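You operate a simulated robot arm through the tools that you are given. There is no shell and no other tool. Be economical: measure what you need, move in short steps, check, and stop when the job is done.

You run a simulated two-armed robot. Do the job below in one go: nothing can be reset, and whatever is moved stays where it is left.

## Task
Swap the bright spacer in the cam clamp for the black one and clamp it tight.
Fine: hold the clamp still each time you turn its handle; the bright spacer goes in the blue tray. Set down upright: what you pick out.

Only the result counts: the job must be done as asked and must still hold three seconds after the hand-in. Knocking over, shifting, dropping, spilling or breaking anything else fails it.

## Robot
Two 7-joint arms with two-finger parallel grippers on one trunk, on a base that drives. Base frame: it is fixed to the floor where the robot stands at the start and does not move with it; the origin is under the middle of the robot, x ahead of it, y to its left, z up; the surface under the hand at the start is at about z = 820. Units: mm, degrees, N and s.
The left shoulder is at the start at [50, 168, 1207], the right one opposite. With the tool pointing down near the work surface each hand reaches from about 100 to 660 mm from the robot's upright axis, wherever it stands, measured 20 degrees to its own side. Places, roughly: blue tray [500, -300, 800]; seat of the cam clamp [500, 100, 900]; yellow handle of the cam clamp [500, 0, 900]. Payload 1.57 kg a hand.
Tool frame (each hand has its own): the origin (TCP) lies between the finger pads and is the grasp point; the fingertips stand 30 mm ahead of it; z points along the fingers, y is the line along which they close. Largest opening 80 mm; finger width 17, thickness 12; the body of the gripper, 40 by 82 mm, starts 80 mm behind the TCP.
Orientation is that of the tool frame in the base frame, as a unit quaternion [x, y, z, w]. With the fingers straight down and closing along the base's y, the tool's x points along the base's -x, its y along +y and its z along -z.

## Interface
- The arms move only by the tool drive_tool. It takes "left_steps", "right_steps" or both (then of equal length, played together; a hand with none holds still); each is a list of rows, each a list of 7 numbers: the shift along the tool's x, y, z in m, then the turn, a rotation vector about the tool's x, y, z in degrees, then the finger opening in m, from 0 to 0.08. In form: [[dx, dy, dz, ax, ay, az, grip], ...]. A call has 1 to 12 rows; each row is the pose to reach, as a shift and turn from the pose commanded when the call began, along the tool's axes at that moment. A row lasts 0.2 s, in which the tool goes at most 50 mm and 8.6 degrees; a call with a longer step from one row to the next is refused whole, and so is a gripper value outside its range. Where a pose cannot be reached the arm comes as near as it can. A force on the tool above 40 N (or 10 N above the force at the start of the call, whichever is more), or a blocked arm, ends the call early, and 0.2 s more pass. Each finger travels about 45 mm/s and halts on what it meets, pressing with about 41 N; the grip force reading is that of the motor and also rises with nothing between the fingers. The clock runs only during rows and for 0.2 s after the last one: add rows that repeat a pose to give the fingers time. The reply holds the time, the measured pose of the TCP, the force on the tool along the base axes, the opening and the grip force, in the units named above and with some noise, with the torque about the TCP (base axes, N m) and any sound that the robot's microphone picked up, and new pictures: "views" is both (left out), scene, wrist or none (wrist: the cameras of the hands that moved).
- Cameras (640 x 400 px; columns grow to the right, rows downward): "scene" is now at [127.8, -0.3, 1405.6]; the picture's right is [0.05, -1.00, 0.00], its down [-0.60, -0.03, -0.80] and it looks along [0.80, 0.04, -0.60] (base axes); focal length 224 px, centre (320, 200). "left" rides on the left gripper at [72, 7, -122] in its tool frame; the picture's right is [-0.09, 1.00, 0.00], its down [-0.84, -0.08, -0.54] and it looks along [-0.54, -0.05, 0.84] (tool axes); focal length 238 px, centre (320, 200). "right" rides on the right gripper at [72, -7, -122] in its tool frame; the picture's right is [0.09, 1.00, 0.00], its down [-0.84, 0.08, -0.54] and it looks along [-0.54, 0.05, 0.84] (tool axes); focal length 238 px, centre (320, 200). There is no depth. A picture from a camera that has moved, and an enlarged one, comes with that camera's place and axes in the base frame and with its lens. The place of the scene camera against the robot may be out by one fixed shift of up to 18 mm in any direction.
- lift_body(by): slides the trunk up (or, below 0, down) by that many mm; the arms and the scene camera ride with it, the base frame stays. It gives what a move gives, with no picture.
- steer(legs): drives the robot by 1 to 6 legs, each [ahead, left, turn to the left] in mm, mm and degrees, along the robot's own axes; the way and the turn of a leg run together, so that a leg with both is an arc; at most 1500 mm and 180 degrees a leg. The arms and the cameras ride along, it lands a little off, and it stops where it bumps. It gives what a move gives, and a new picture of the scene camera.
- head_to(pan, tilt): turns the head with the scene camera to pan (to the left, within 80 degrees either way) and tilt (down, from -29 to 69), counted from straight ahead of the robot. It gives what a move gives, and a new picture of the scene camera.
- inspect(camera, box): a new picture of the part [left, top, right, bottom] of that camera's present view, enlarged. No time passes.
- job_done(): hands the job in; it is judged then, once.

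Work in short steps. Places have to be worked out from the pictures, the camera data and where the tool is seen: move nearer, look again, correct. Check each grasp and each placing, and mend what went wrong. You have 120 turns and 260 pictures in all, those below and enlarged ones among them. Open the grippers and draw the arms clear of the work before you hand the job in, unless the task says otherwise; then end with one line.

The tools are called after "Emit:" as name(argument=value, ...) on one line, values as JSON. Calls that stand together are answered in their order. drive_tool: Moves the arms, as the interface text tells. Its arguments: {"type":"object","properties":{"left_steps":{"type":"array"},"right_steps":{"type":"array"},"views":{"type":"string","enum":["both","scene","wrist","none"]}},"required":[]} The other tools are called the same way: lift_body (by) slides the trunk up or down; steer (legs) drives the base; head_to (pan, tilt) turns the head that bears the scene camera; inspect (camera, box) takes an enlarged picture of a part of a camera's view; job_done () hands the job in.

At the start:

```text
clock: 0.0
left_position: [407.9, 263.1, 1276.8]
left_tcp_rot: [0.0, 1.0, 0.001, 0.001]
left_contact_force: [0.3, -0.1, 0.6]
left_torque: [0.0, 0.0, -0.01]
left_gripper_width: 80.0
left_grip_force: 0.0
right_position: [390.4, -127.0, 1279.3]
right_tcp_rot: [0.001, 1.0, 0.0, 0.0]
right_contact_force: [-0.8, -0.5, -0.1]
right_torque: [0.03, -0.01, 0.01]
right_gripper_width: 80.1
right_grip_force: 0.0
trunk travel left (down, up): [-375.0, 68.0]
robot x, y, heading: [3.3, -0.7, -0.1]
head pan, tilt: [2.7, 37.0]
```

scene: 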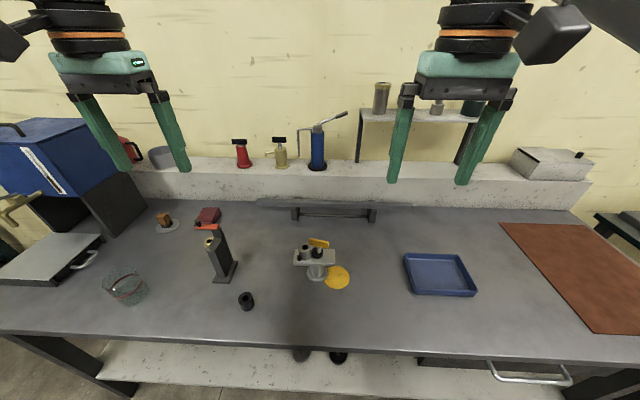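
right: 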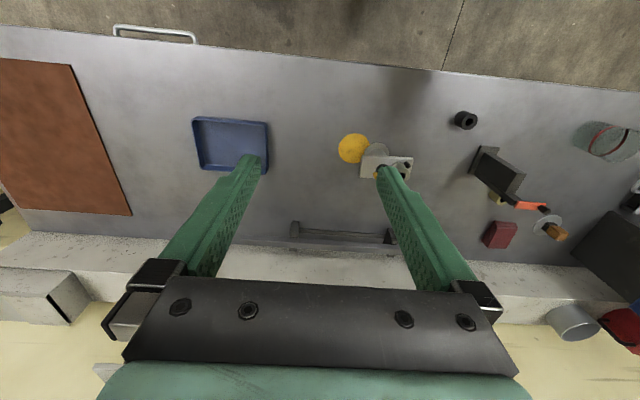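
left: 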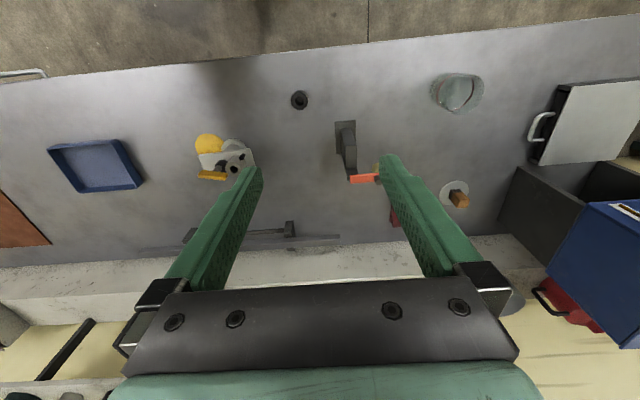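

The clamp appears near the scene centre, with a black ring-like spacer to its left on the bench. I enlarge both to see the details.

Emit:
inspect(camera="scene", box=[270, 220, 370, 300])

Emit:
inspect(camera="left", box=[180, 80, 320, 190])

Emit:
inspect(camera="scene", box=[90, 190, 270, 320])

```text
5.00 times, centred on (320, 260) of scene
camera zoom: at [127.8, -0.3, 1405.6], right [0.05, -1.0, 0.0], down [-0.6, -0.03, -0.8], along [0.8, 0.04, -0.6], focal length 1119 px, centre (320, -100)
```

zoom: 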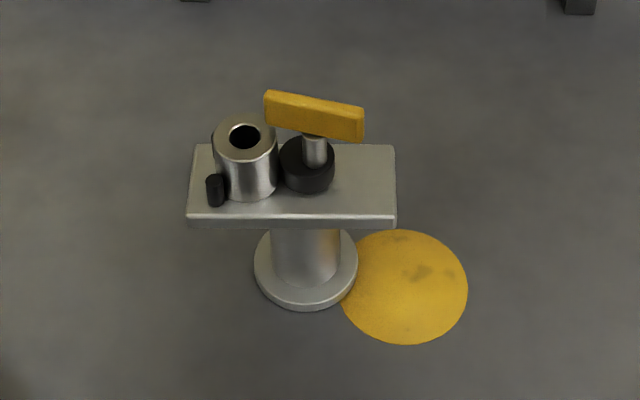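

```text
3.64 times, centred on (250, 135) of left
camera zoom: at [337.8, 268.4, 1399.6], right [0.09, 1.0, 0.0], down [0.84, -0.08, 0.54], along [0.54, -0.05, -0.84], focal length 867 px, centre (574, 436)
```

zoom: 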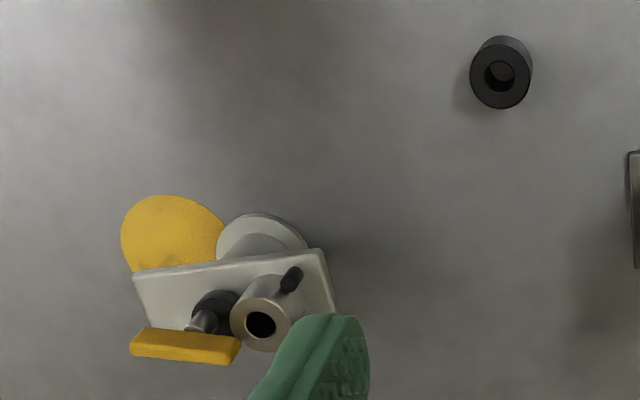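

```text
3.08 times, centred on (180, 255) of scene
camera zoom: at [127.8, -0.3, 1405.6], right [0.05, -1.0, 0.0], down [-0.6, -0.03, -0.8], along [0.8, 0.04, -0.6], focal length 688 px, centre (751, 31)
```

zoom: 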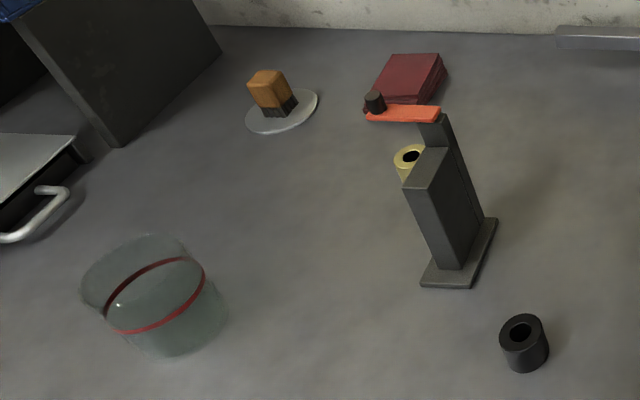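

The clamp stands at about x 535, y 30. A bright spacer sits between a black stop pin and a black cam with a bar handle, and the black spacer is on the bench to its left. I move the left hand so its camera looks at the clamp from closer.

Emit:
drive_tool(left_steps=[[-0.002, -0.034, 0.033, 0, 0, 0, 0.08], [-0.004, -0.068, 0.066, 0, 0, 0, 0.08], [-0.006, -0.102, 0.099, 0, 0, 0, 0.08], [-0.008, -0.136, 0.132, 0, 0, 0, 0.08], [-0.01, -0.17, 0.165, 0, 0, 0, 0.08], [-0.012, -0.203, 0.197, 0, 0, 0, 0.08], [-0.012, -0.203, 0.197, 0, 0, 0, 0.08]], views="wrist")

```text
clock: 1.6
left_position: [397.2, 112.8, 1082.7]
left_tcp_rot: [0.0, 1.0, -0.001, 0.0]
left_contact_force: [0.2, 0.2, 0.0]
left_torque: [-0.01, 0.01, 0.0]
left_gripper_width: 80.1
left_grip_force: 0.0
left hand out of reach, approached as far as the arm can: row 5, 6, 7
right_position: [390.8, -127.1, 1279.1]
right_tcp_rot: [0.0, 1.0, 0.0, 0.001]
right_contact_force: [-0.4, 0.8, 0.7]
right_torque: [0.02, -0.03, 0.01]
right_gripper_width: 79.9
right_grip_force: 0.1
trunk travel left (down, up): [-375.0, 68.0]
robot x, y, heading: [-1.0, -2.4, 0.1]
head pan, tilt: [2.7, 37.0]
camera left: at [326.6, 120.4, 1205.0], right [0.09, 1.0, 0.0], down [0.84, -0.08, 0.54], along [0.54, -0.05, -0.84], focal length 238 px, centre (320, 200)
```

left: 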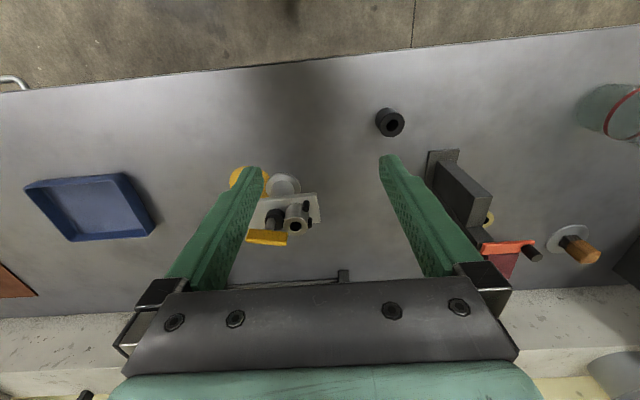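

The left hand stopped short at y 113, but the view is good. I enlarge the clamp to fix its position.

Emit:
inspect(camera="left", box=[220, 90, 420, 260])

Emit:
inspect(camera="left", box=[230, 160, 330, 250])

```text
2.35 times, centred on (320, 175) of left
camera zoom: at [326.6, 120.4, 1205.0], right [0.09, 1.0, 0.0], down [0.84, -0.08, 0.54], along [0.54, -0.05, -0.84], focal length 561 px, centre (320, 259)
```

zoom: 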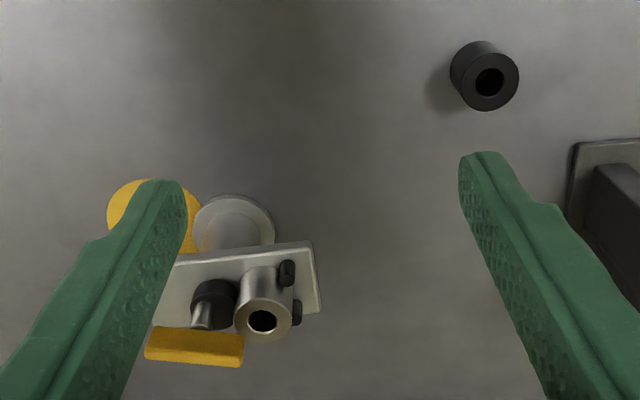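

```text
4.44 times, centred on (280, 205) of left
camera zoom: at [326.6, 120.4, 1205.0], right [0.09, 1.0, 0.0], down [0.84, -0.08, 0.54], along [0.54, -0.05, -0.84], focal length 1059 px, centre (498, 178)
```

zoom: 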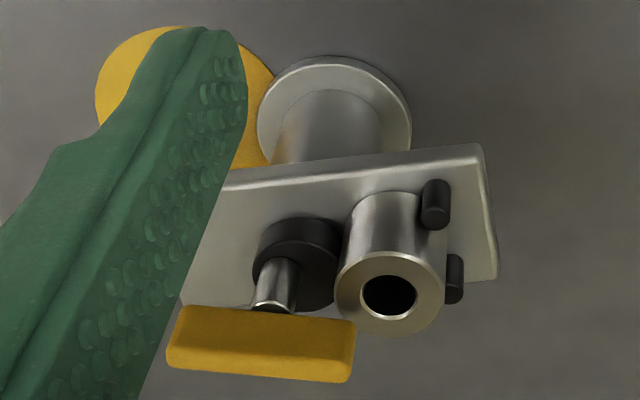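

Triangulating the two views gives these places:
- **Bright spacer:** (551, 63), top at about z 924.
- **Stop pins:** y about 81.
- **Handle:** centre (546, 24, 950), lying nearly along y.
- **Plate:** x 517 to 575, y −13 to 97.
- **Black spacer:** (431, 214).

The left hand reaches poorly toward the middle, so I shift the base 100 mm to the right.

Emit:
steer(legs=[[0, -100, 0]])

```text
clock: 3.1
left_position: [397.5, 13.3, 1083.8]
left_tcp_rot: [-0.001, 1.0, -0.001, 0.001]
left_contact_force: [-0.3, 0.0, -0.8]
left_torque: [0.04, -0.04, -0.01]
left_gripper_width: 79.9
left_grip_force: 0.1
right_position: [391.7, -225.3, 1278.8]
right_tcp_rot: [0.0, 1.0, 0.0, -0.001]
right_contact_force: [-0.8, 0.0, -0.1]
right_torque: [-0.02, -0.02, -0.03]
right_gripper_width: 79.9
right_grip_force: 0.1
trunk travel left (down, up): [-375.0, 68.0]
robot x, y, heading: [-0.8, -103.4, 0.1]
head pan, tilt: [2.7, 37.0]
camera scene: at [127.9, -100.7, 1405.6], right [0.05, -1.0, 0.0], down [-0.6, -0.03, -0.8], along [0.8, 0.04, -0.6], focal length 224 px, centre (320, 200)
```

scene: 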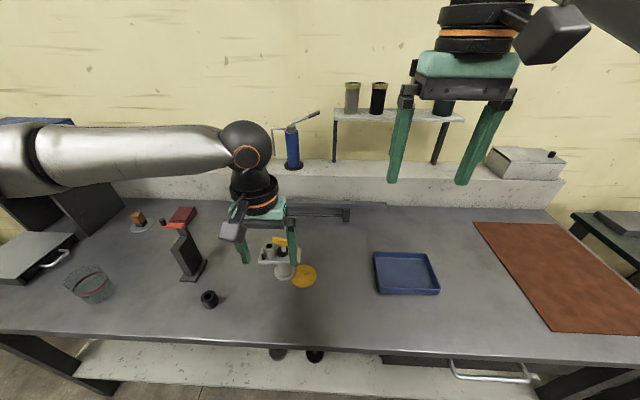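

The base now stands at y −103. Next I bring the right hand to a standoff to the right of the clamp, tilted 45° with its fingers closing along x, ready to hold the plate's right end.

Emit:
drive_tool(right_steps=[[-0.0128, 0.0117, 0.0258, -2.93, 2.93, 7.08, 0.08], [-0.0257, 0.0233, 0.0515, -5.86, 5.86, 14.15, 0.08], [-0.0385, 0.035, 0.0773, -8.79, 8.79, 21.23, 0.08], [-0.0513, 0.0467, 0.103, -11.72, 11.72, 28.31, 0.08], [-0.0642, 0.0583, 0.1288, -14.65, 14.65, 35.38, 0.08], [-0.077, 0.07, 0.1545, -17.59, 17.59, 42.46, 0.08], [-0.0898, 0.0817, 0.1803, -20.52, 20.52, 49.54, 0.08], [-0.1027, 0.0933, 0.206, -23.45, 23.45, 56.61, 0.08], [-0.1155, 0.105, 0.2318, -26.38, 26.38, 63.69, 0.08], [-0.1283, 0.1167, 0.2575, -29.31, 29.31, 70.77, 0.08], [-0.1412, 0.1283, 0.2833, -32.24, 32.24, 77.84, 0.08], [-0.154, 0.14, 0.309, -35.17, 35.17, 84.92, 0.08]], views="both")

```text
clock: 5.7
left_position: [397.4, 14.6, 1083.3]
left_tcp_rot: [0.0, 1.0, -0.001, 0.0]
left_contact_force: [-0.1, 0.4, 0.0]
left_torque: [0.01, 0.0, -0.03]
left_gripper_width: 79.7
left_grip_force: 0.0
right_position: [546.4, -86.3, 970.5]
right_tcp_rot: [0.654, 0.653, 0.271, -0.271]
right_contact_force: [0.1, 0.0, 0.8]
right_torque: [-0.02, -0.02, 0.03]
right_gripper_width: 80.1
right_grip_force: 0.0
trunk travel left (down, up): [-375.0, 68.0]
robot x, y, heading: [1.8, -98.3, 0.0]
head pan, tilt: [2.7, 37.0]
camera scene: at [128.1, -100.2, 1405.6], right [0.05, -1.0, 0.0], down [-0.6, -0.03, -0.8], along [0.8, 0.04, -0.6], focal length 224 px, centre (320, 200)
camera right: at [539.1, -121.0, 1107.7], right [1.0, 0.06, 0.06], down [0.08, -0.97, -0.21], along [0.05, 0.21, -0.98], focal length 238 px, centre (320, 200)
```

scene: 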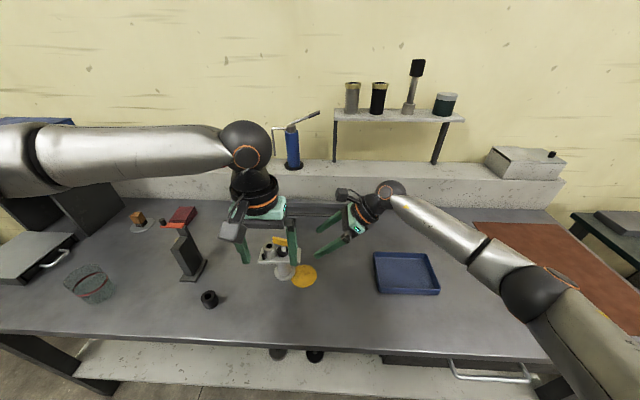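
right: 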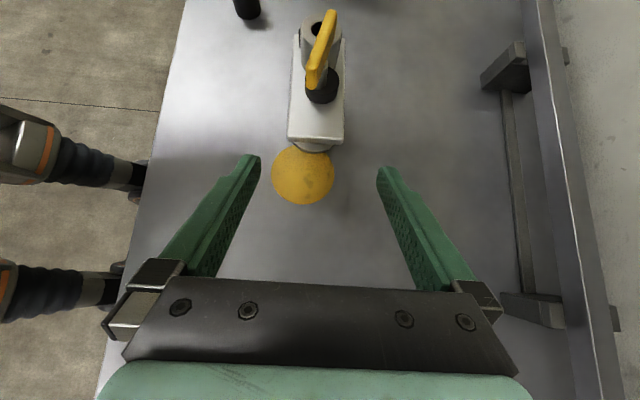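

Reached, with a good view of the clamp between the fingers. I enlarge it to measure the plate and the handle.

Emit:
inspect(camera="right", box=[240, 0, 400, 200])

Emit:
inspect(camera="right", box=[270, 0, 370, 62])

```text
2.00 times, centred on (320, 100) of right
camera zoom: at [539.1, -121.0, 1107.7], right [1.0, 0.06, 0.06], down [0.08, -0.97, -0.21], along [0.05, 0.21, -0.98], focal length 477 px, centre (320, 400)
```

zoom: 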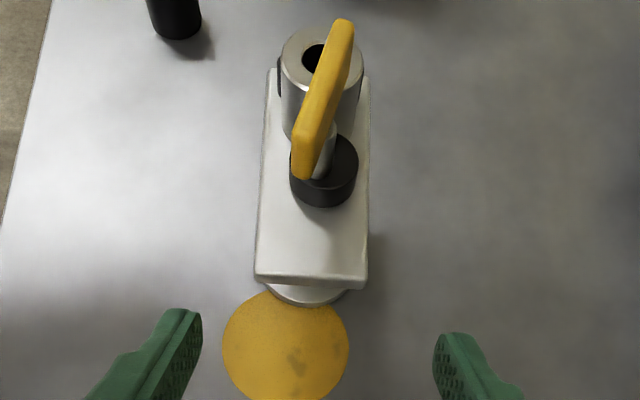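

```text
6.40 times, centred on (320, 31) of right
camera zoom: at [539.1, -121.0, 1107.7], right [1.0, 0.06, 0.06], down [0.08, -0.97, -0.21], along [0.05, 0.21, -0.98], focal length 1525 px, centre (320, 1282)
```

zoom: 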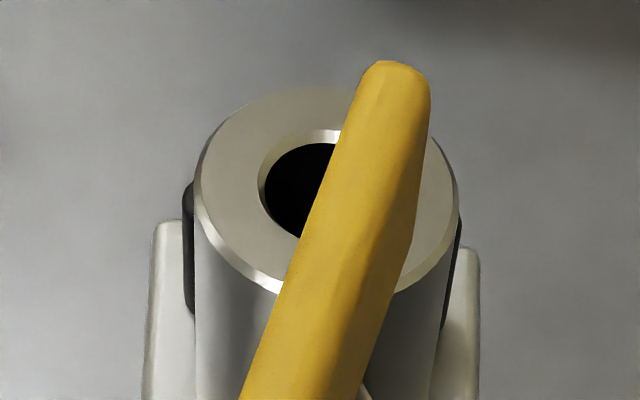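

The plate's right end spans about x 514–570, centre 542. I advance 70 mm along the fingers and correct x by −4 mm.

Emit:
drive_tool(right_steps=[[0, -0.002, 0.035, 0, 0, 0, 0.08], [0, -0.004, 0.07, 0, 0, 0, 0.08]], views="wrist")

Emit:
inspect(camera="right", box=[220, 80, 420, 205])

```text
clock: 6.3
left_position: [397.4, 15.0, 1084.5]
left_tcp_rot: [-0.001, 1.0, -0.001, 0.0]
left_contact_force: [0.3, 0.5, 0.0]
left_torque: [0.05, 0.02, 0.0]
left_gripper_width: 80.3
left_grip_force: 0.0
right_position: [542.9, -36.4, 919.2]
right_tcp_rot: [0.654, 0.653, 0.27, -0.27]
right_contact_force: [-1.0, -0.2, 0.1]
right_torque: [-0.02, 0.03, 0.01]
right_gripper_width: 80.0
right_grip_force: 0.1
trunk travel left (down, up): [-375.0, 68.0]
robot x, y, heading: [0.7, -96.7, 0.1]
head pan, tilt: [2.7, 37.0]
camera right: at [535.8, -71.6, 1055.9], right [1.0, 0.07, 0.07], down [0.08, -0.97, -0.21], along [0.05, 0.21, -0.98], focal length 238 px, centre (320, 200)
```

right: 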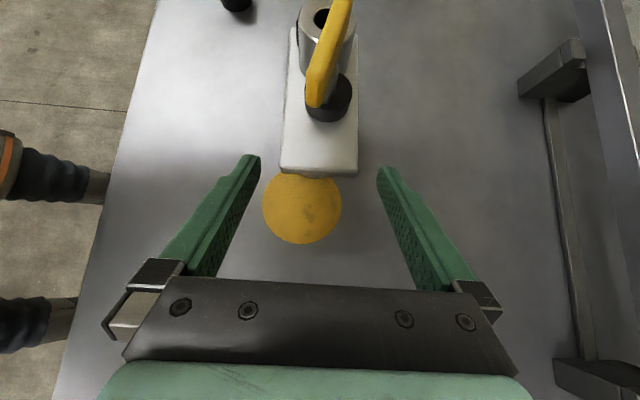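

```text
3.20 times, centred on (320, 142) of right
camera zoom: at [535.8, -71.6, 1055.9], right [1.0, 0.07, 0.07], down [0.08, -0.97, -0.21], along [0.05, 0.21, -0.98], focal length 763 px, centre (320, 384)
```

zoom: 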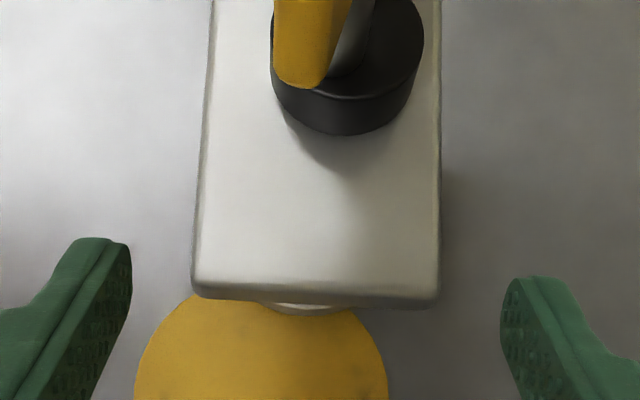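

The plate is centred between the fingertips. I advance 50 mm so the pads straddle the plate's edges, then look.

Emit:
drive_tool(right_steps=[[0, 0, 0.02, 0, 0, 0, 0.08], [0, 0, 0.035, 0, 0, 0, 0.08], [0, 0, 0.05, 0, 0, 0, 0.08]], views="both")

Emit:
inspect(camera="right", box=[220, 80, 420, 205])

Emit:
inspect(camera="scene", box=[220, 190, 360, 300])

```text
clock: 7.1
left_position: [397.6, 14.7, 1082.6]
left_tcp_rot: [-0.001, 1.0, -0.001, 0.001]
left_contact_force: [-0.5, 0.2, 0.3]
left_torque: [0.01, 0.03, 0.03]
left_gripper_width: 80.0
left_grip_force: 0.0
right_position: [541.4, -0.1, 885.2]
right_tcp_rot: [0.653, 0.654, 0.271, -0.27]
right_contact_force: [0.3, 0.4, -0.4]
right_torque: [0.02, 0.05, 0.0]
right_gripper_width: 80.0
right_grip_force: 0.0
trunk travel left (down, up): [-375.0, 68.0]
robot x, y, heading: [-3.8, -101.0, 0.1]
head pan, tilt: [2.7, 37.0]
camera scene: at [127.9, -99.9, 1405.6], right [0.05, -1.0, 0.0], down [-0.6, -0.03, -0.8], along [0.8, 0.04, -0.6], focal length 224 px, centre (320, 200)
camera right: at [534.6, -35.3, 1022.0], right [1.0, 0.07, 0.07], down [0.08, -0.97, -0.21], along [0.05, 0.21, -0.98], focal length 238 px, centre (320, 200)
```

scene: 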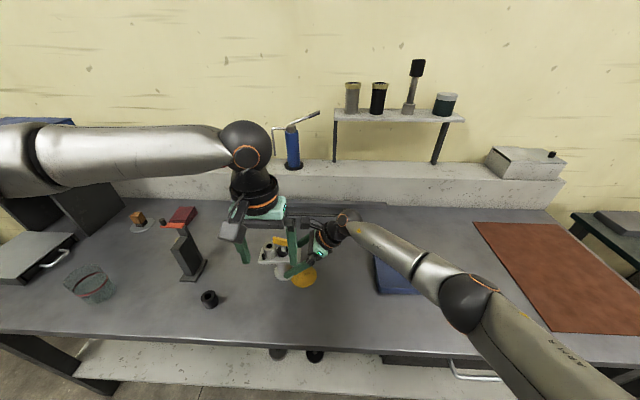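
right: 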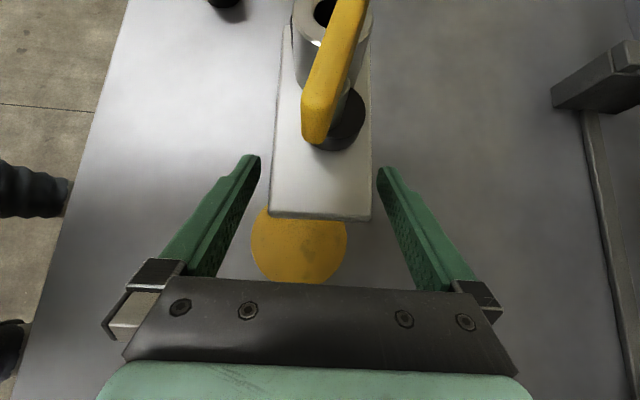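

```text
3.20 times, centred on (320, 142) of right
camera zoom: at [534.6, -35.3, 1022.0], right [1.0, 0.07, 0.07], down [0.08, -0.97, -0.21], along [0.05, 0.21, -0.98], focal length 763 px, centre (320, 384)
```

zoom: 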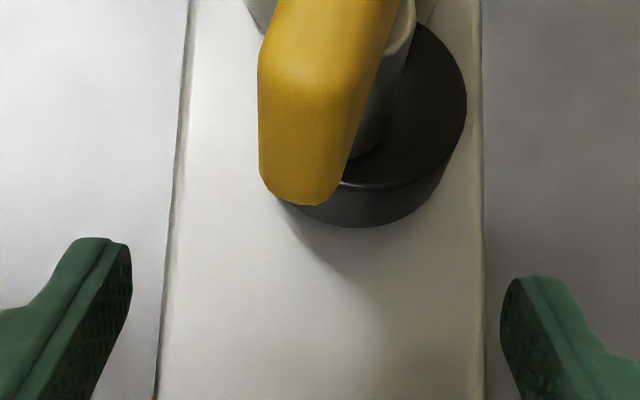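

```text
3.64 times, centred on (290, 245) of scene
camera zoom: at [127.9, -99.9, 1405.6], right [0.05, -1.0, 0.0], down [-0.6, -0.03, -0.8], along [0.8, 0.04, -0.6], focal length 814 px, centre (429, 36)
```

zoom: 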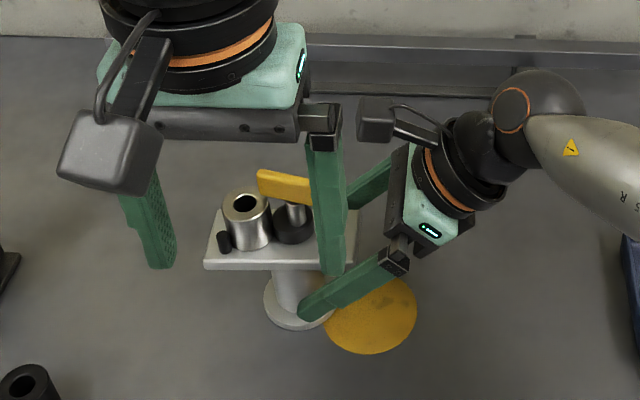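

The pads straddle the plate at about the right height. I nudge +1 mm in x and close to grip the clamp.

Emit:
drive_tool(right_steps=[[0, 0.0012, 0, 0, 0, 0, 0.08], [0, 0.0012, 0, 0, 0, 0, 0.065], [0, 0.0012, 0, 0, 0, 0, 0.05], [0, 0.0012, 0, 0, 0, 0, 0.04], [0, 0.0012, 0, 0, 0, 0, 0.04]], views="wrist")

Emit:
inspect(camera="right", box=[220, 0, 420, 205])

```text
clock: 8.3
left_position: [397.2, 15.6, 1082.4]
left_tcp_rot: [-0.001, 1.0, 0.0, 0.0]
left_contact_force: [-0.7, -0.8, 0.1]
left_torque: [0.02, 0.01, 0.04]
left_gripper_width: 80.0
left_grip_force: 0.0
right_position: [542.7, -2.4, 885.5]
right_tcp_rot: [0.653, 0.654, 0.269, -0.271]
right_contact_force: [-2.1, 0.2, -0.1]
right_torque: [-0.01, 0.03, 0.11]
right_gripper_width: 54.8
right_grip_force: 34.1
trunk travel left (down, up): [-375.0, 68.0]
robot x, y, heading: [0.4, -100.7, 0.3]
head pan, tilt: [2.7, 37.0]
camera right: at [535.3, -35.3, 1022.4], right [1.0, 0.07, 0.07], down [0.08, -0.97, -0.21], along [0.05, 0.21, -0.98], focal length 238 px, centre (320, 200)
```

right: 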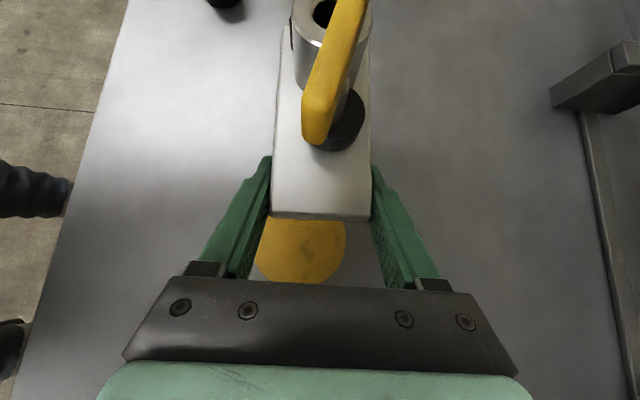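

```text
1.95 times, centred on (320, 102) of right
camera zoom: at [535.3, -35.3, 1022.4], right [1.0, 0.07, 0.07], down [0.08, -0.97, -0.21], along [0.05, 0.21, -0.98], focal length 465 px, centre (320, 390)
```

zoom: 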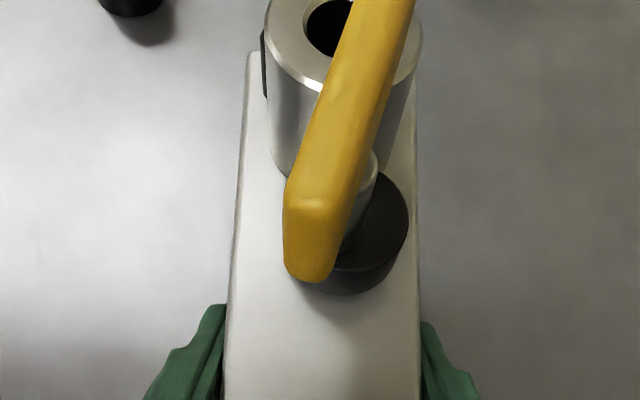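

The clamp is gripped (plate 55 mm wide, centre x 542.5). Re-triangulating with the gripped plate puts the handle at about (541, 29, 958), pointing 11° off +y. I bring the left hand high above it, turned so its fingers straddle the bar.

Emit:
drive_tool(left_steps=[[-0.012, 0.0012, 0, 0, 0, 8.44, 0.07], [-0.024, 0.0023, 0, 0, 0, 16.88, 0.06], [-0.036, 0.0035, 0, 0, 0, 25.3, 0.06], [-0.048, 0.0047, 0, 0, 0, 33.8, 0.06], [-0.06, 0.0058, 0, 0, 0, 42.2, 0.06], [-0.072, 0.007, 0, 0, 0, 50.6, 0.06], [-0.084, 0.0082, 0, 0, 0, 59.1, 0.06], [-0.096, 0.0093, 0, 0, 0, 67.5, 0.06], [-0.108, 0.0105, 0, 0, 0, 76, 0.06], [-0.12, 0.0117, 0, 0, 0, 84.4, 0.06], [-0.132, 0.0128, 0, 0, 0, 92.8, 0.06], [-0.144, 0.014, 0, 0, 0, 101.3, 0.06]], views="both")

Emit:
inspect(camera="left", box=[220, 60, 420, 260])

Emit:
inspect(camera="scene", box=[220, 170, 380, 300])

```text
clock: 10.9
left_position: [490.5, 75.6, 1085.7]
left_tcp_rot: [0.774, 0.633, 0.0, 0.002]
left_contact_force: [0.0, -0.6, 0.1]
left_torque: [0.0, 0.01, -0.01]
left_gripper_width: 60.0
left_grip_force: 0.1
left hand out of reach, approached as far as the arm can: row 1, 2, 3, 4, 5, 6, 7, 8, 9, 10, 11, 12
right_position: [542.5, -0.5, 886.3]
right_tcp_rot: [0.653, 0.653, 0.271, -0.27]
right_contact_force: [-0.6, 0.0, -0.2]
right_torque: [0.0, 0.05, 0.06]
right_gripper_width: 53.9
right_grip_force: 40.9
trunk travel left (down, up): [-375.0, 68.0]
robot x, y, heading: [1.1, -100.1, -0.0]
head pan, tilt: [2.7, 37.0]
camera scene: at [127.9, -100.2, 1405.6], right [0.05, -1.0, 0.0], down [-0.6, -0.03, -0.8], along [0.8, 0.04, -0.6], focal length 224 px, centre (320, 200)
camera left: at [511.9, 145.3, 1208.0], right [0.96, -0.29, 0.0], down [-0.24, -0.8, 0.54], along [-0.15, -0.52, -0.84], focal length 238 px, centre (320, 200)
```

scene: 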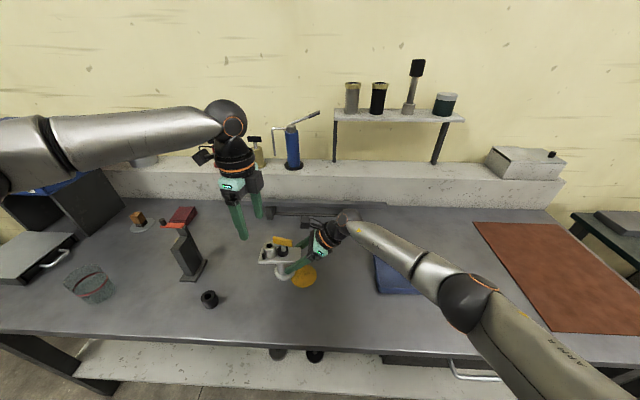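
left: 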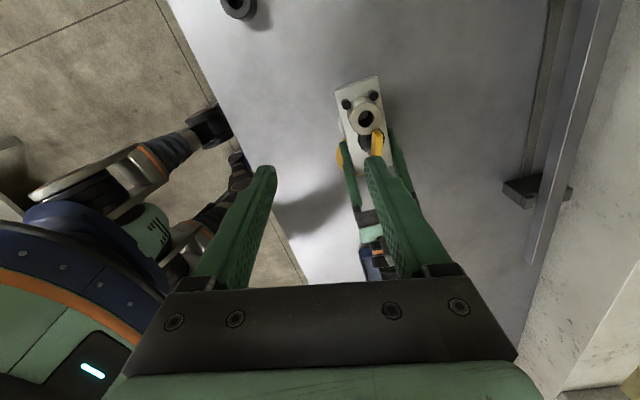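

```text
2.00 times, centred on (320, 160) of left
camera zoom: at [511.9, 145.3, 1208.0], right [0.96, -0.29, 0.0], down [-0.24, -0.8, 0.54], along [-0.15, -0.52, -0.84], focal length 477 px, centre (320, 280)
```

zoom: 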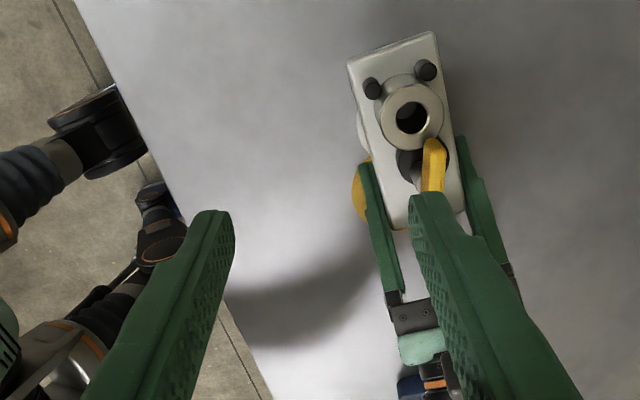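

```text
3.08 times, centred on (300, 235) of scene
camera zoom: at [127.9, -100.2, 1405.6], right [0.05, -1.0, 0.0], down [-0.6, -0.03, -0.8], along [0.8, 0.04, -0.6], focal length 688 px, centre (382, 92)
```

zoom: 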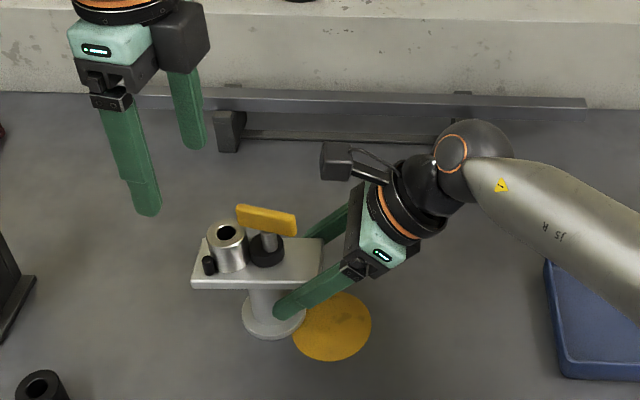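

The left arm falls short at that height. Lower down it should reach further, so I lower by about 60 mm and see where it settles.

Emit:
drive_tool(left_steps=[[0, 0, 0.02, 0, 0, 0, 0.06], [0, 0, 0.04, 0, 0, 0, 0.06], [0, 0, 0.06, 0, 0, 0, 0.06]], views="none")

```text
clock: 11.7
left_position: [486.0, 82.5, 1027.5]
left_tcp_rot: [0.773, 0.634, 0.0, 0.002]
left_contact_force: [-0.7, 0.3, 0.3]
left_torque: [-0.02, 0.01, 0.04]
left_gripper_width: 59.9
left_grip_force: 0.1
left hand out of reach, approached as far as the arm can: row 2, 3
right_position: [541.5, 0.7, 885.4]
right_tcp_rot: [0.653, 0.654, 0.27, -0.271]
right_contact_force: [-0.6, 0.0, 0.2]
right_torque: [-0.06, 0.07, 0.03]
right_gripper_width: 54.4
right_grip_force: 41.2
trunk travel left (down, up): [-375.0, 68.0]
robot x, y, heading: [-2.1, -100.2, 0.0]
head pan, tilt: [2.7, 37.0]
```

Still limited at (486, 82), so the limit may come from this wrist turn. I test by unwinding the turn by 40° while moving toward the handle.

Emit:
drive_tool(left_steps=[[0, 0, 0, 0, 0, -8, 0.06], [0, 0, 0, 0, 0, -16, 0.06], [0, 0.01, 0, 0, 0, -24, 0.06], [-0.01, 0.02, 0, 0, 0, -32, 0.06], [-0.02, 0.03, 0, 0, 0, -40, 0.06], [-0.03, 0.045, 0, 0, 0, -40, 0.06], [-0.04, 0.06, 0, 0, 0, -40, 0.06]], views="none")

```text
clock: 13.3
left_position: [489.5, 81.8, 1036.7]
left_tcp_rot: [0.509, 0.861, -0.001, 0.001]
left_contact_force: [-0.6, 0.0, -0.4]
left_torque: [0.02, 0.02, 0.03]
left_gripper_width: 60.0
left_grip_force: 0.0
left hand out of reach, approached as far as the arm can: row 3, 4, 5, 6, 7
right_position: [541.9, -0.7, 885.2]
right_tcp_rot: [0.653, 0.653, 0.271, -0.271]
right_contact_force: [-1.3, -1.2, 0.5]
right_torque: [-0.07, 0.08, 0.07]
right_gripper_width: 54.0
right_grip_force: 40.9
trunk travel left (down, up): [-375.0, 68.0]
robot x, y, heading: [1.6, -100.1, 0.3]
head pan, tilt: [2.7, 37.0]
```

The limit does not depend on yaw. I test a plain +x motion to learn what blocks the arm.

Emit:
drive_tool(left_steps=[[-0.016, 0.025, 0, 0, 0, 0, 0.06], [-0.024, 0.044, 0, 0, 0, 0, 0.06]], views="scene")

```text
clock: 13.9
left_position: [508.0, 102.0, 1041.3]
left_tcp_rot: [0.508, 0.861, -0.001, 0.001]
left_contact_force: [-0.3, 0.6, 0.1]
left_torque: [0.03, 0.02, 0.01]
left_gripper_width: 60.1
left_grip_force: 0.0
left hand out of reach, approached as far as the arm can: row 1, 2
right_position: [541.7, -1.0, 885.6]
right_tcp_rot: [0.652, 0.654, 0.271, -0.271]
right_contact_force: [0.1, 0.9, 0.2]
right_torque: [-0.07, 0.07, 0.09]
right_gripper_width: 53.9
right_grip_force: 41.1
trunk travel left (down, up): [-375.0, 68.0]
robot x, y, heading: [-0.4, -100.5, 0.1]
head pan, tilt: [2.7, 37.0]
camera scene: at [128.0, -100.2, 1405.6], right [0.05, -1.0, 0.0], down [-0.6, -0.03, -0.8], along [0.8, 0.04, -0.6], focal length 224 px, centre (320, 200)
```

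scene: 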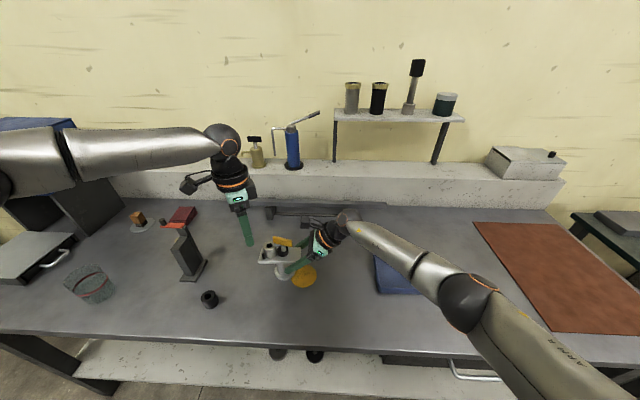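

The left arm slides along a boundary, so a straight-down pose over the handle is out. A tilted pose may work. First I look closely at the cam's eccentricity to learn which way it releases.

Emit:
inspect(camera="right", box=[280, 0, 400, 160])

Emit:
inspect(camera="scene", box=[250, 225, 320, 285])

Emit:
inspect(camera="left", box=[250, 60, 420, 220])

```text
2.50 times, centred on (340, 80) of right
camera zoom: at [535.6, -35.3, 1022.5], right [1.0, 0.07, 0.07], down [0.08, -0.97, -0.21], along [0.05, 0.21, -0.98], focal length 596 px, centre (270, 500)
```

zoom: 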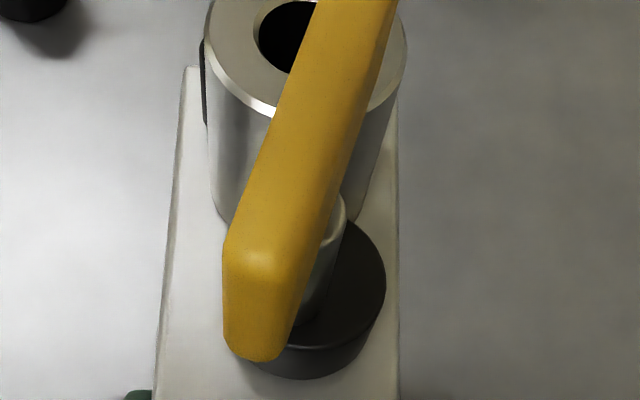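

```text
6.67 times, centred on (285, 255) of scene
camera zoom: at [128.0, -100.2, 1405.6], right [0.05, -1.0, 0.0], down [-0.6, -0.03, -0.8], along [0.8, 0.04, -0.6], focal length 1492 px, centre (553, -167)
```

zoom: 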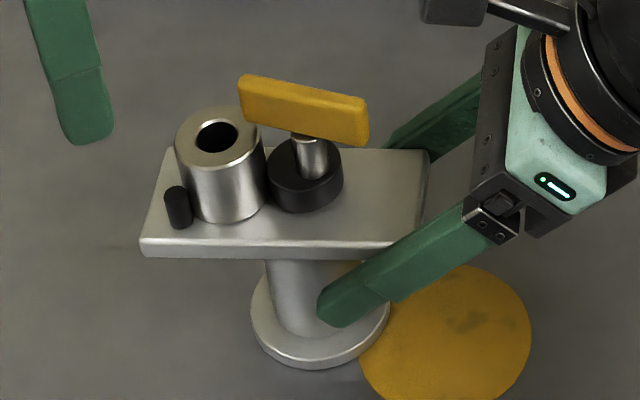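

```text
2.50 times, centred on (335, 140) of left
camera zoom: at [480.2, 168.8, 1163.7], right [0.92, 0.4, 0.0], down [0.33, -0.77, 0.54], along [0.22, -0.5, -0.84], focal length 596 px, centre (282, 350)
```

zoom: 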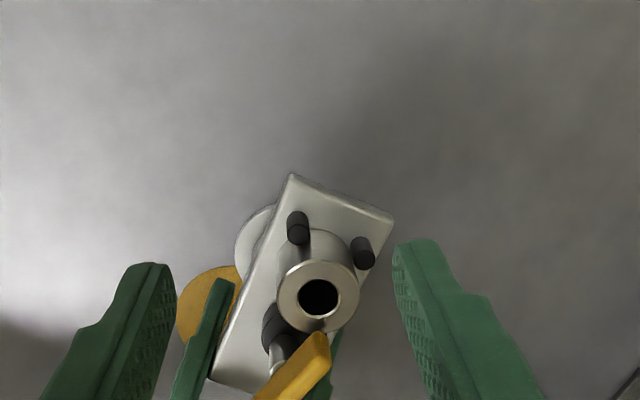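

The cam's lobe points along +y, with the handle tipped slightly to +x. It should therefore release clockwise seen from above, with the wrist swinging from −y to −x, which suits the right hand. So I swap roles: the left will hold the plate's left end and the right will turn. I release the right hand, back it off, and raise the left.

Emit:
drive_tool(right_steps=[[0, 0, 0, 0, 0, 0, 0.08], [0, 0, 0, 0, 0, 0, 0.08], [0, 0, 0, 0, 0, 0, 0.08], [0, 0, -0.03, 0, 0, 0, 0.08], [0, 0, -0.07, 0, 0, 0, 0.08], [0, 0, -0.11, 0, 0, 0, 0.08], [0, 0, -0.15, 0, 0, 0, 0.08], [0, 0, -0.19, 0, 0, 0, 0.08]], left_steps=[[0, 0, 0, 0, 0, 0, 0.08], [0, 0, -0.01, 0, 0, 0, 0.08], [0, 0, -0.03, 0, 0, 0, 0.08], [0, 0, -0.05, 0, 0, 0, 0.08], [0, 0, -0.07, 0, 0, 0, 0.08], [0, 0, -0.09, 0, 0, 0, 0.08], [0, 0, -0.11, 0, 0, 0, 0.08], [0, 0, -0.13, 0, 0, 0, 0.08]], views="wrist")

```text
clock: 15.7
left_position: [502.1, 105.1, 1170.2]
left_tcp_rot: [0.509, 0.861, -0.001, 0.003]
left_contact_force: [0.5, 0.4, 0.8]
left_torque: [0.04, 0.0, 0.0]
left_gripper_width: 80.1
left_grip_force: 0.0
left hand out of reach, approached as far as the arm can: row 8
right_position: [539.6, -136.7, 1021.7]
right_tcp_rot: [0.653, 0.654, 0.271, -0.271]
right_contact_force: [0.4, 0.0, 0.3]
right_torque: [-0.01, -0.02, 0.0]
right_gripper_width: 80.2
right_grip_force: 0.0
trunk travel left (down, up): [-375.0, 68.0]
robot x, y, heading: [1.2, -99.7, -0.0]
head pan, tilt: [2.7, 37.0]
camera right: at [532.8, -171.1, 1157.9], right [1.0, 0.07, 0.07], down [0.08, -0.97, -0.21], along [0.05, 0.21, -0.98], focal length 238 px, centre (320, 200)
camera left: at [474.5, 171.1, 1293.2], right [0.92, 0.4, 0.0], down [0.33, -0.77, 0.55], along [0.22, -0.5, -0.84], focal length 238 px, centre (320, 200)
```

right: 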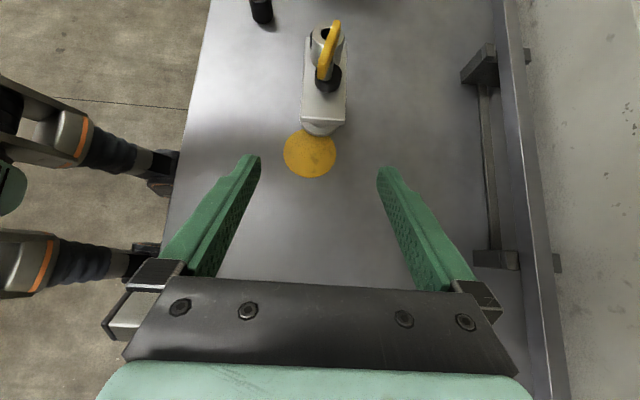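
left: 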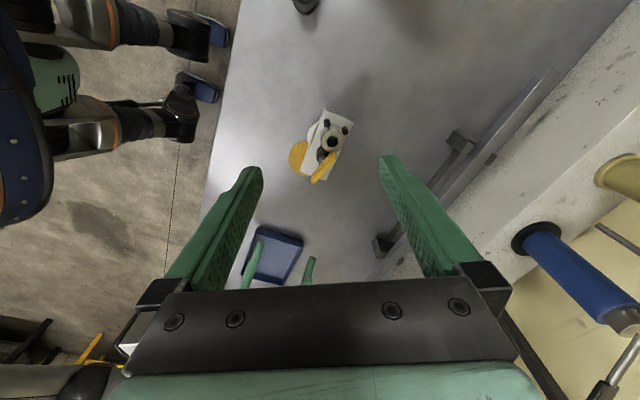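

Clear. Before driving left, I raise the right hand 130 mm above everything and draw the left hand back.

Emit:
drive_tool(right_steps=[[0.023, 0, -0.023, 0, 0, 0, 0.08], [0.046, 0, -0.046, 0, 0, 0, 0.08], [0.069, 0, -0.069, 0, 0, 0, 0.08], [0.092, 0, -0.092, 0, 0, 0, 0.08]], left_steps=[[0.018, -0.033, 0, 0, 0, 0, 0.08], [0.036, -0.066, 0, 0, 0, 0, 0.08], [0.054, -0.099, 0, 0, 0, 0, 0.08], [0.072, -0.131, 0, 0, 0, 0, 0.08]], views="none")

Emit:
steer(legs=[[0, 300, 0]])

```text
clock: 16.7
left_position: [352.2, 103.4, 1172.0]
left_tcp_rot: [0.508, 0.861, 0.0, 0.0]
left_contact_force: [-0.5, 0.2, 0.5]
left_torque: [-0.01, -0.01, 0.0]
left_gripper_width: 80.3
left_grip_force: 0.1
right_position: [540.5, -135.2, 1151.6]
right_tcp_rot: [0.652, 0.654, 0.271, -0.271]
right_contact_force: [0.4, -0.7, -0.5]
right_torque: [-0.02, 0.0, -0.01]
right_gripper_width: 80.2
right_grip_force: 0.0
trunk travel left (down, up): [-375.0, 68.0]
robot x, y, heading: [-0.8, -99.6, 0.2]
head pan, tilt: [2.7, 37.0]
```

```text
clock: 20.0
left_position: [351.8, 407.8, 1171.4]
left_tcp_rot: [0.507, 0.862, 0.0, 0.001]
left_contact_force: [0.2, -0.4, -0.2]
left_torque: [0.01, 0.0, 0.0]
left_gripper_width: 79.9
left_grip_force: 0.0
right_position: [539.3, 171.9, 1149.7]
right_tcp_rot: [0.651, 0.656, 0.27, -0.271]
right_contact_force: [0.6, 0.7, -0.1]
right_torque: [0.02, 0.0, 0.0]
right_gripper_width: 79.9
right_grip_force: 0.1
trunk travel left (down, up): [-375.0, 68.0]
robot x, y, heading: [-3.1, 205.3, 0.4]
head pan, tilt: [2.7, 37.0]
camera scene: at [126.8, 204.6, 1405.6], right [0.05, -1.0, 0.0], down [-0.6, -0.03, -0.8], along [0.8, 0.04, -0.6], focal length 224 px, centre (320, 200)
```

scene: 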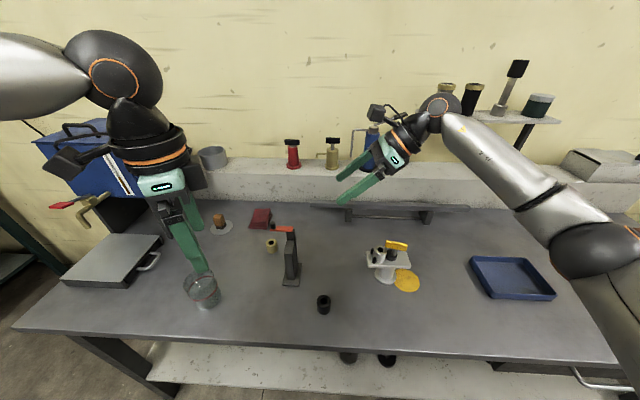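

The toggle clamp at about (500, 305) would obstruct the left forearm here. Instead I go back to the right-holds, left-turns plan, with the base turned about 11° to the right so the handle falls into the left hand's straight-down zone.

Emit:
steer(legs=[[0, -325, 0], [0, 0, -11]])

```text
clock: 24.2
left_position: [386.2, 7.0, 1171.8]
left_tcp_rot: [0.587, 0.81, 0.0, 0.002]
left_contact_force: [-1.7, 0.3, 0.1]
left_torque: [-0.01, -0.02, -0.02]
left_gripper_width: 80.3
left_grip_force: 0.0
right_position: [525.9, -261.6, 1151.1]
right_tcp_rot: [0.711, 0.59, 0.295, -0.244]
right_contact_force: [-0.3, 0.0, 0.0]
right_torque: [-0.01, 0.04, 0.01]
right_gripper_width: 79.9
right_grip_force: 0.2
trunk travel left (down, up): [-375.0, 68.0]
robot x, y, heading: [8.8, -124.6, -10.4]
head pan, tilt: [2.7, 37.0]
camera scene: at [127.5, -151.0, 1405.6], right [-0.14, -0.99, 0.0], down [-0.6, 0.08, -0.8], along [0.79, -0.11, -0.6], focal length 224 px, centre (320, 200)
```

scene: 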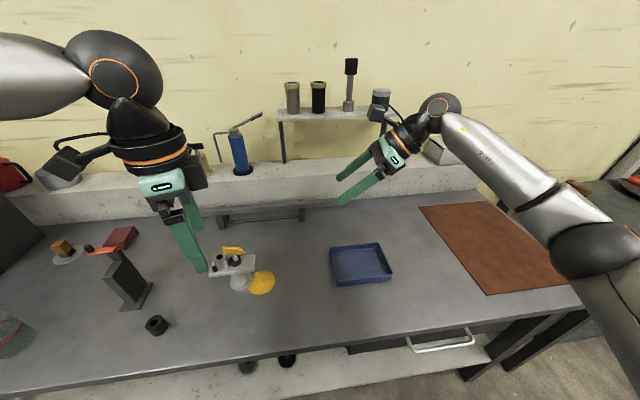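

The base is at (9, −125) heading −10.4°. I test whether the left hand now reaches straight down above the handle at (541, 29), staying high.

Emit:
drive_tool(left_steps=[[-0.0046, 0.0257, 0.0187, 0, 0, 4.9, 0.08], [-0.0091, 0.0514, 0.0373, 0, 0, 9.8, 0.07], [-0.0137, 0.0772, 0.056, 0, 0, 14.7, 0.06], [-0.0182, 0.103, 0.0747, 0, 0, 19.6, 0.06], [-0.0228, 0.1286, 0.0933, 0, 0, 24.5, 0.06], [-0.0273, 0.1543, 0.112, 0, 0, 29.4, 0.06]], views="wrist")

Emit:
inspect(camera="left", box=[240, 100, 400, 230])

```text
clock: 25.6
left_position: [542.7, 28.0, 1060.1]
left_tcp_rot: [0.773, 0.634, -0.001, 0.001]
left_contact_force: [-0.1, 0.5, 1.0]
left_torque: [-0.03, 0.0, 0.03]
left_gripper_width: 59.9
left_grip_force: 0.0
right_position: [527.1, -261.1, 1150.9]
right_tcp_rot: [0.711, 0.59, 0.295, -0.245]
right_contact_force: [0.2, 0.9, -0.4]
right_torque: [0.0, 0.01, 0.01]
right_gripper_width: 80.0
right_grip_force: 0.0
trunk travel left (down, up): [-375.0, 68.0]
robot x, y, heading: [1.8, -129.2, -10.4]
head pan, tilt: [2.7, 37.0]
camera left: at [564.9, 97.7, 1182.1], right [0.96, -0.29, 0.0], down [-0.24, -0.8, 0.54], along [-0.15, -0.52, -0.84], focal length 238 px, centre (320, 200)
```

left: 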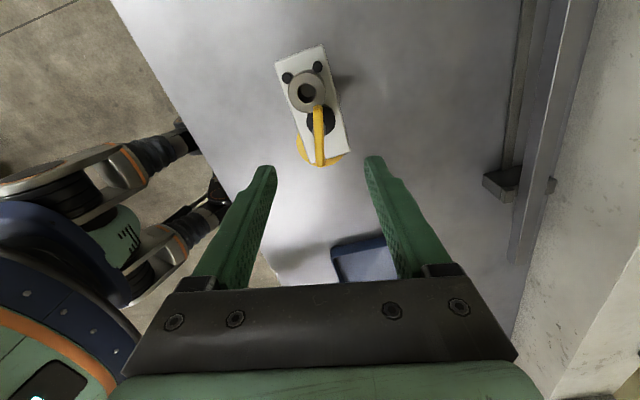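

```text
3.08 times, centred on (320, 165) of left
camera zoom: at [564.9, 97.7, 1182.1], right [0.96, -0.29, 0.0], down [-0.24, -0.8, 0.54], along [-0.15, -0.52, -0.84], focal length 733 px, centre (320, 308)
```

zoom: 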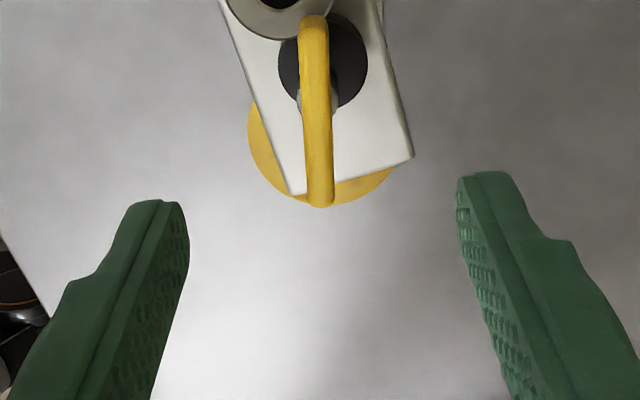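

The left hand reaches, and the handle is centred between its fingers (about 3° yaw off). Now the right hand goes back to its standoff beside the plate, squared up to the base axes.

Emit:
drive_tool(right_steps=[[-0.0006, -0.0024, 0.0359, 1.07, 0, -1.07, 0.08], [-0.0013, -0.0049, 0.0719, 2.14, 0, -2.14, 0.08], [-0.0019, -0.0073, 0.1078, 3.21, 0, -3.21, 0.08], [-0.0025, -0.0097, 0.1438, 4.29, 0, -4.29, 0.08], [-0.0031, -0.0121, 0.1797, 5.36, 0, -5.36, 0.08], [-0.0038, -0.0146, 0.2157, 6.43, 0, -6.43, 0.08], [-0.0044, -0.017, 0.2516, 7.5, 0, -7.5, 0.08]], views="wrist")

Emit:
inspect(camera="right", box=[240, 40, 400, 200])

```text
clock: 27.2
left_position: [542.5, 29.3, 1060.4]
left_tcp_rot: [0.773, 0.635, 0.0, 0.001]
left_contact_force: [-0.3, 1.0, 0.2]
left_torque: [-0.03, 0.01, -0.01]
left_gripper_width: 59.9
left_grip_force: 0.1
right_position: [542.3, -85.9, 968.6]
right_tcp_rot: [0.652, 0.655, 0.27, -0.271]
right_contact_force: [0.5, -0.6, 0.1]
right_torque: [0.0, 0.02, 0.01]
right_gripper_width: 79.9
right_grip_force: 0.0
trunk travel left (down, up): [-375.0, 68.0]
robot x, y, heading: [-4.0, -126.5, -10.5]
head pan, tilt: [2.7, 37.0]
camera right: at [534.5, -120.5, 1105.1], right [1.0, 0.07, 0.07], down [0.08, -0.97, -0.21], along [0.05, 0.21, -0.98], focal length 238 px, centre (320, 200)
```

right: 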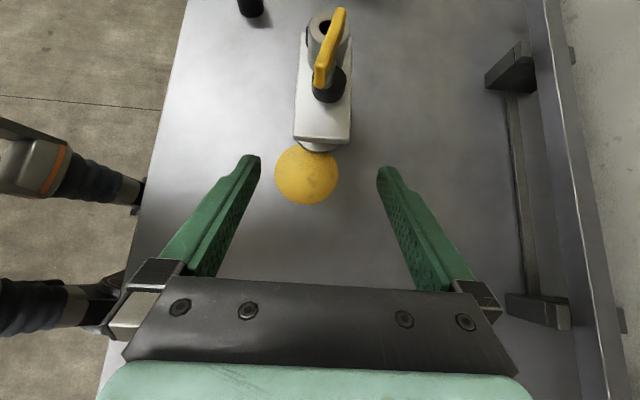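

```text
2.50 times, centred on (320, 120) of right
camera zoom: at [534.5, -120.5, 1105.1], right [1.0, 0.07, 0.07], down [0.08, -0.97, -0.21], along [0.05, 0.21, -0.98], focal length 596 px, centre (320, 400)
```

zoom: 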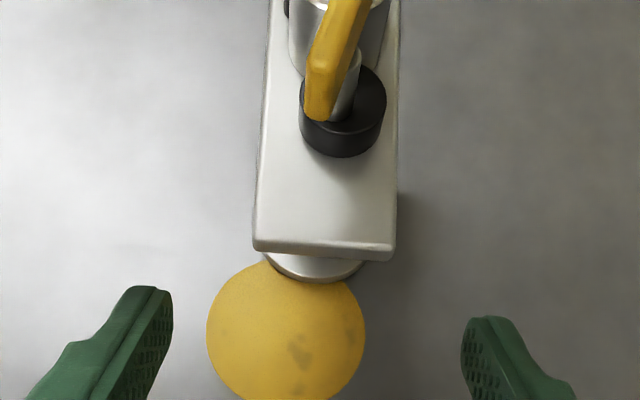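

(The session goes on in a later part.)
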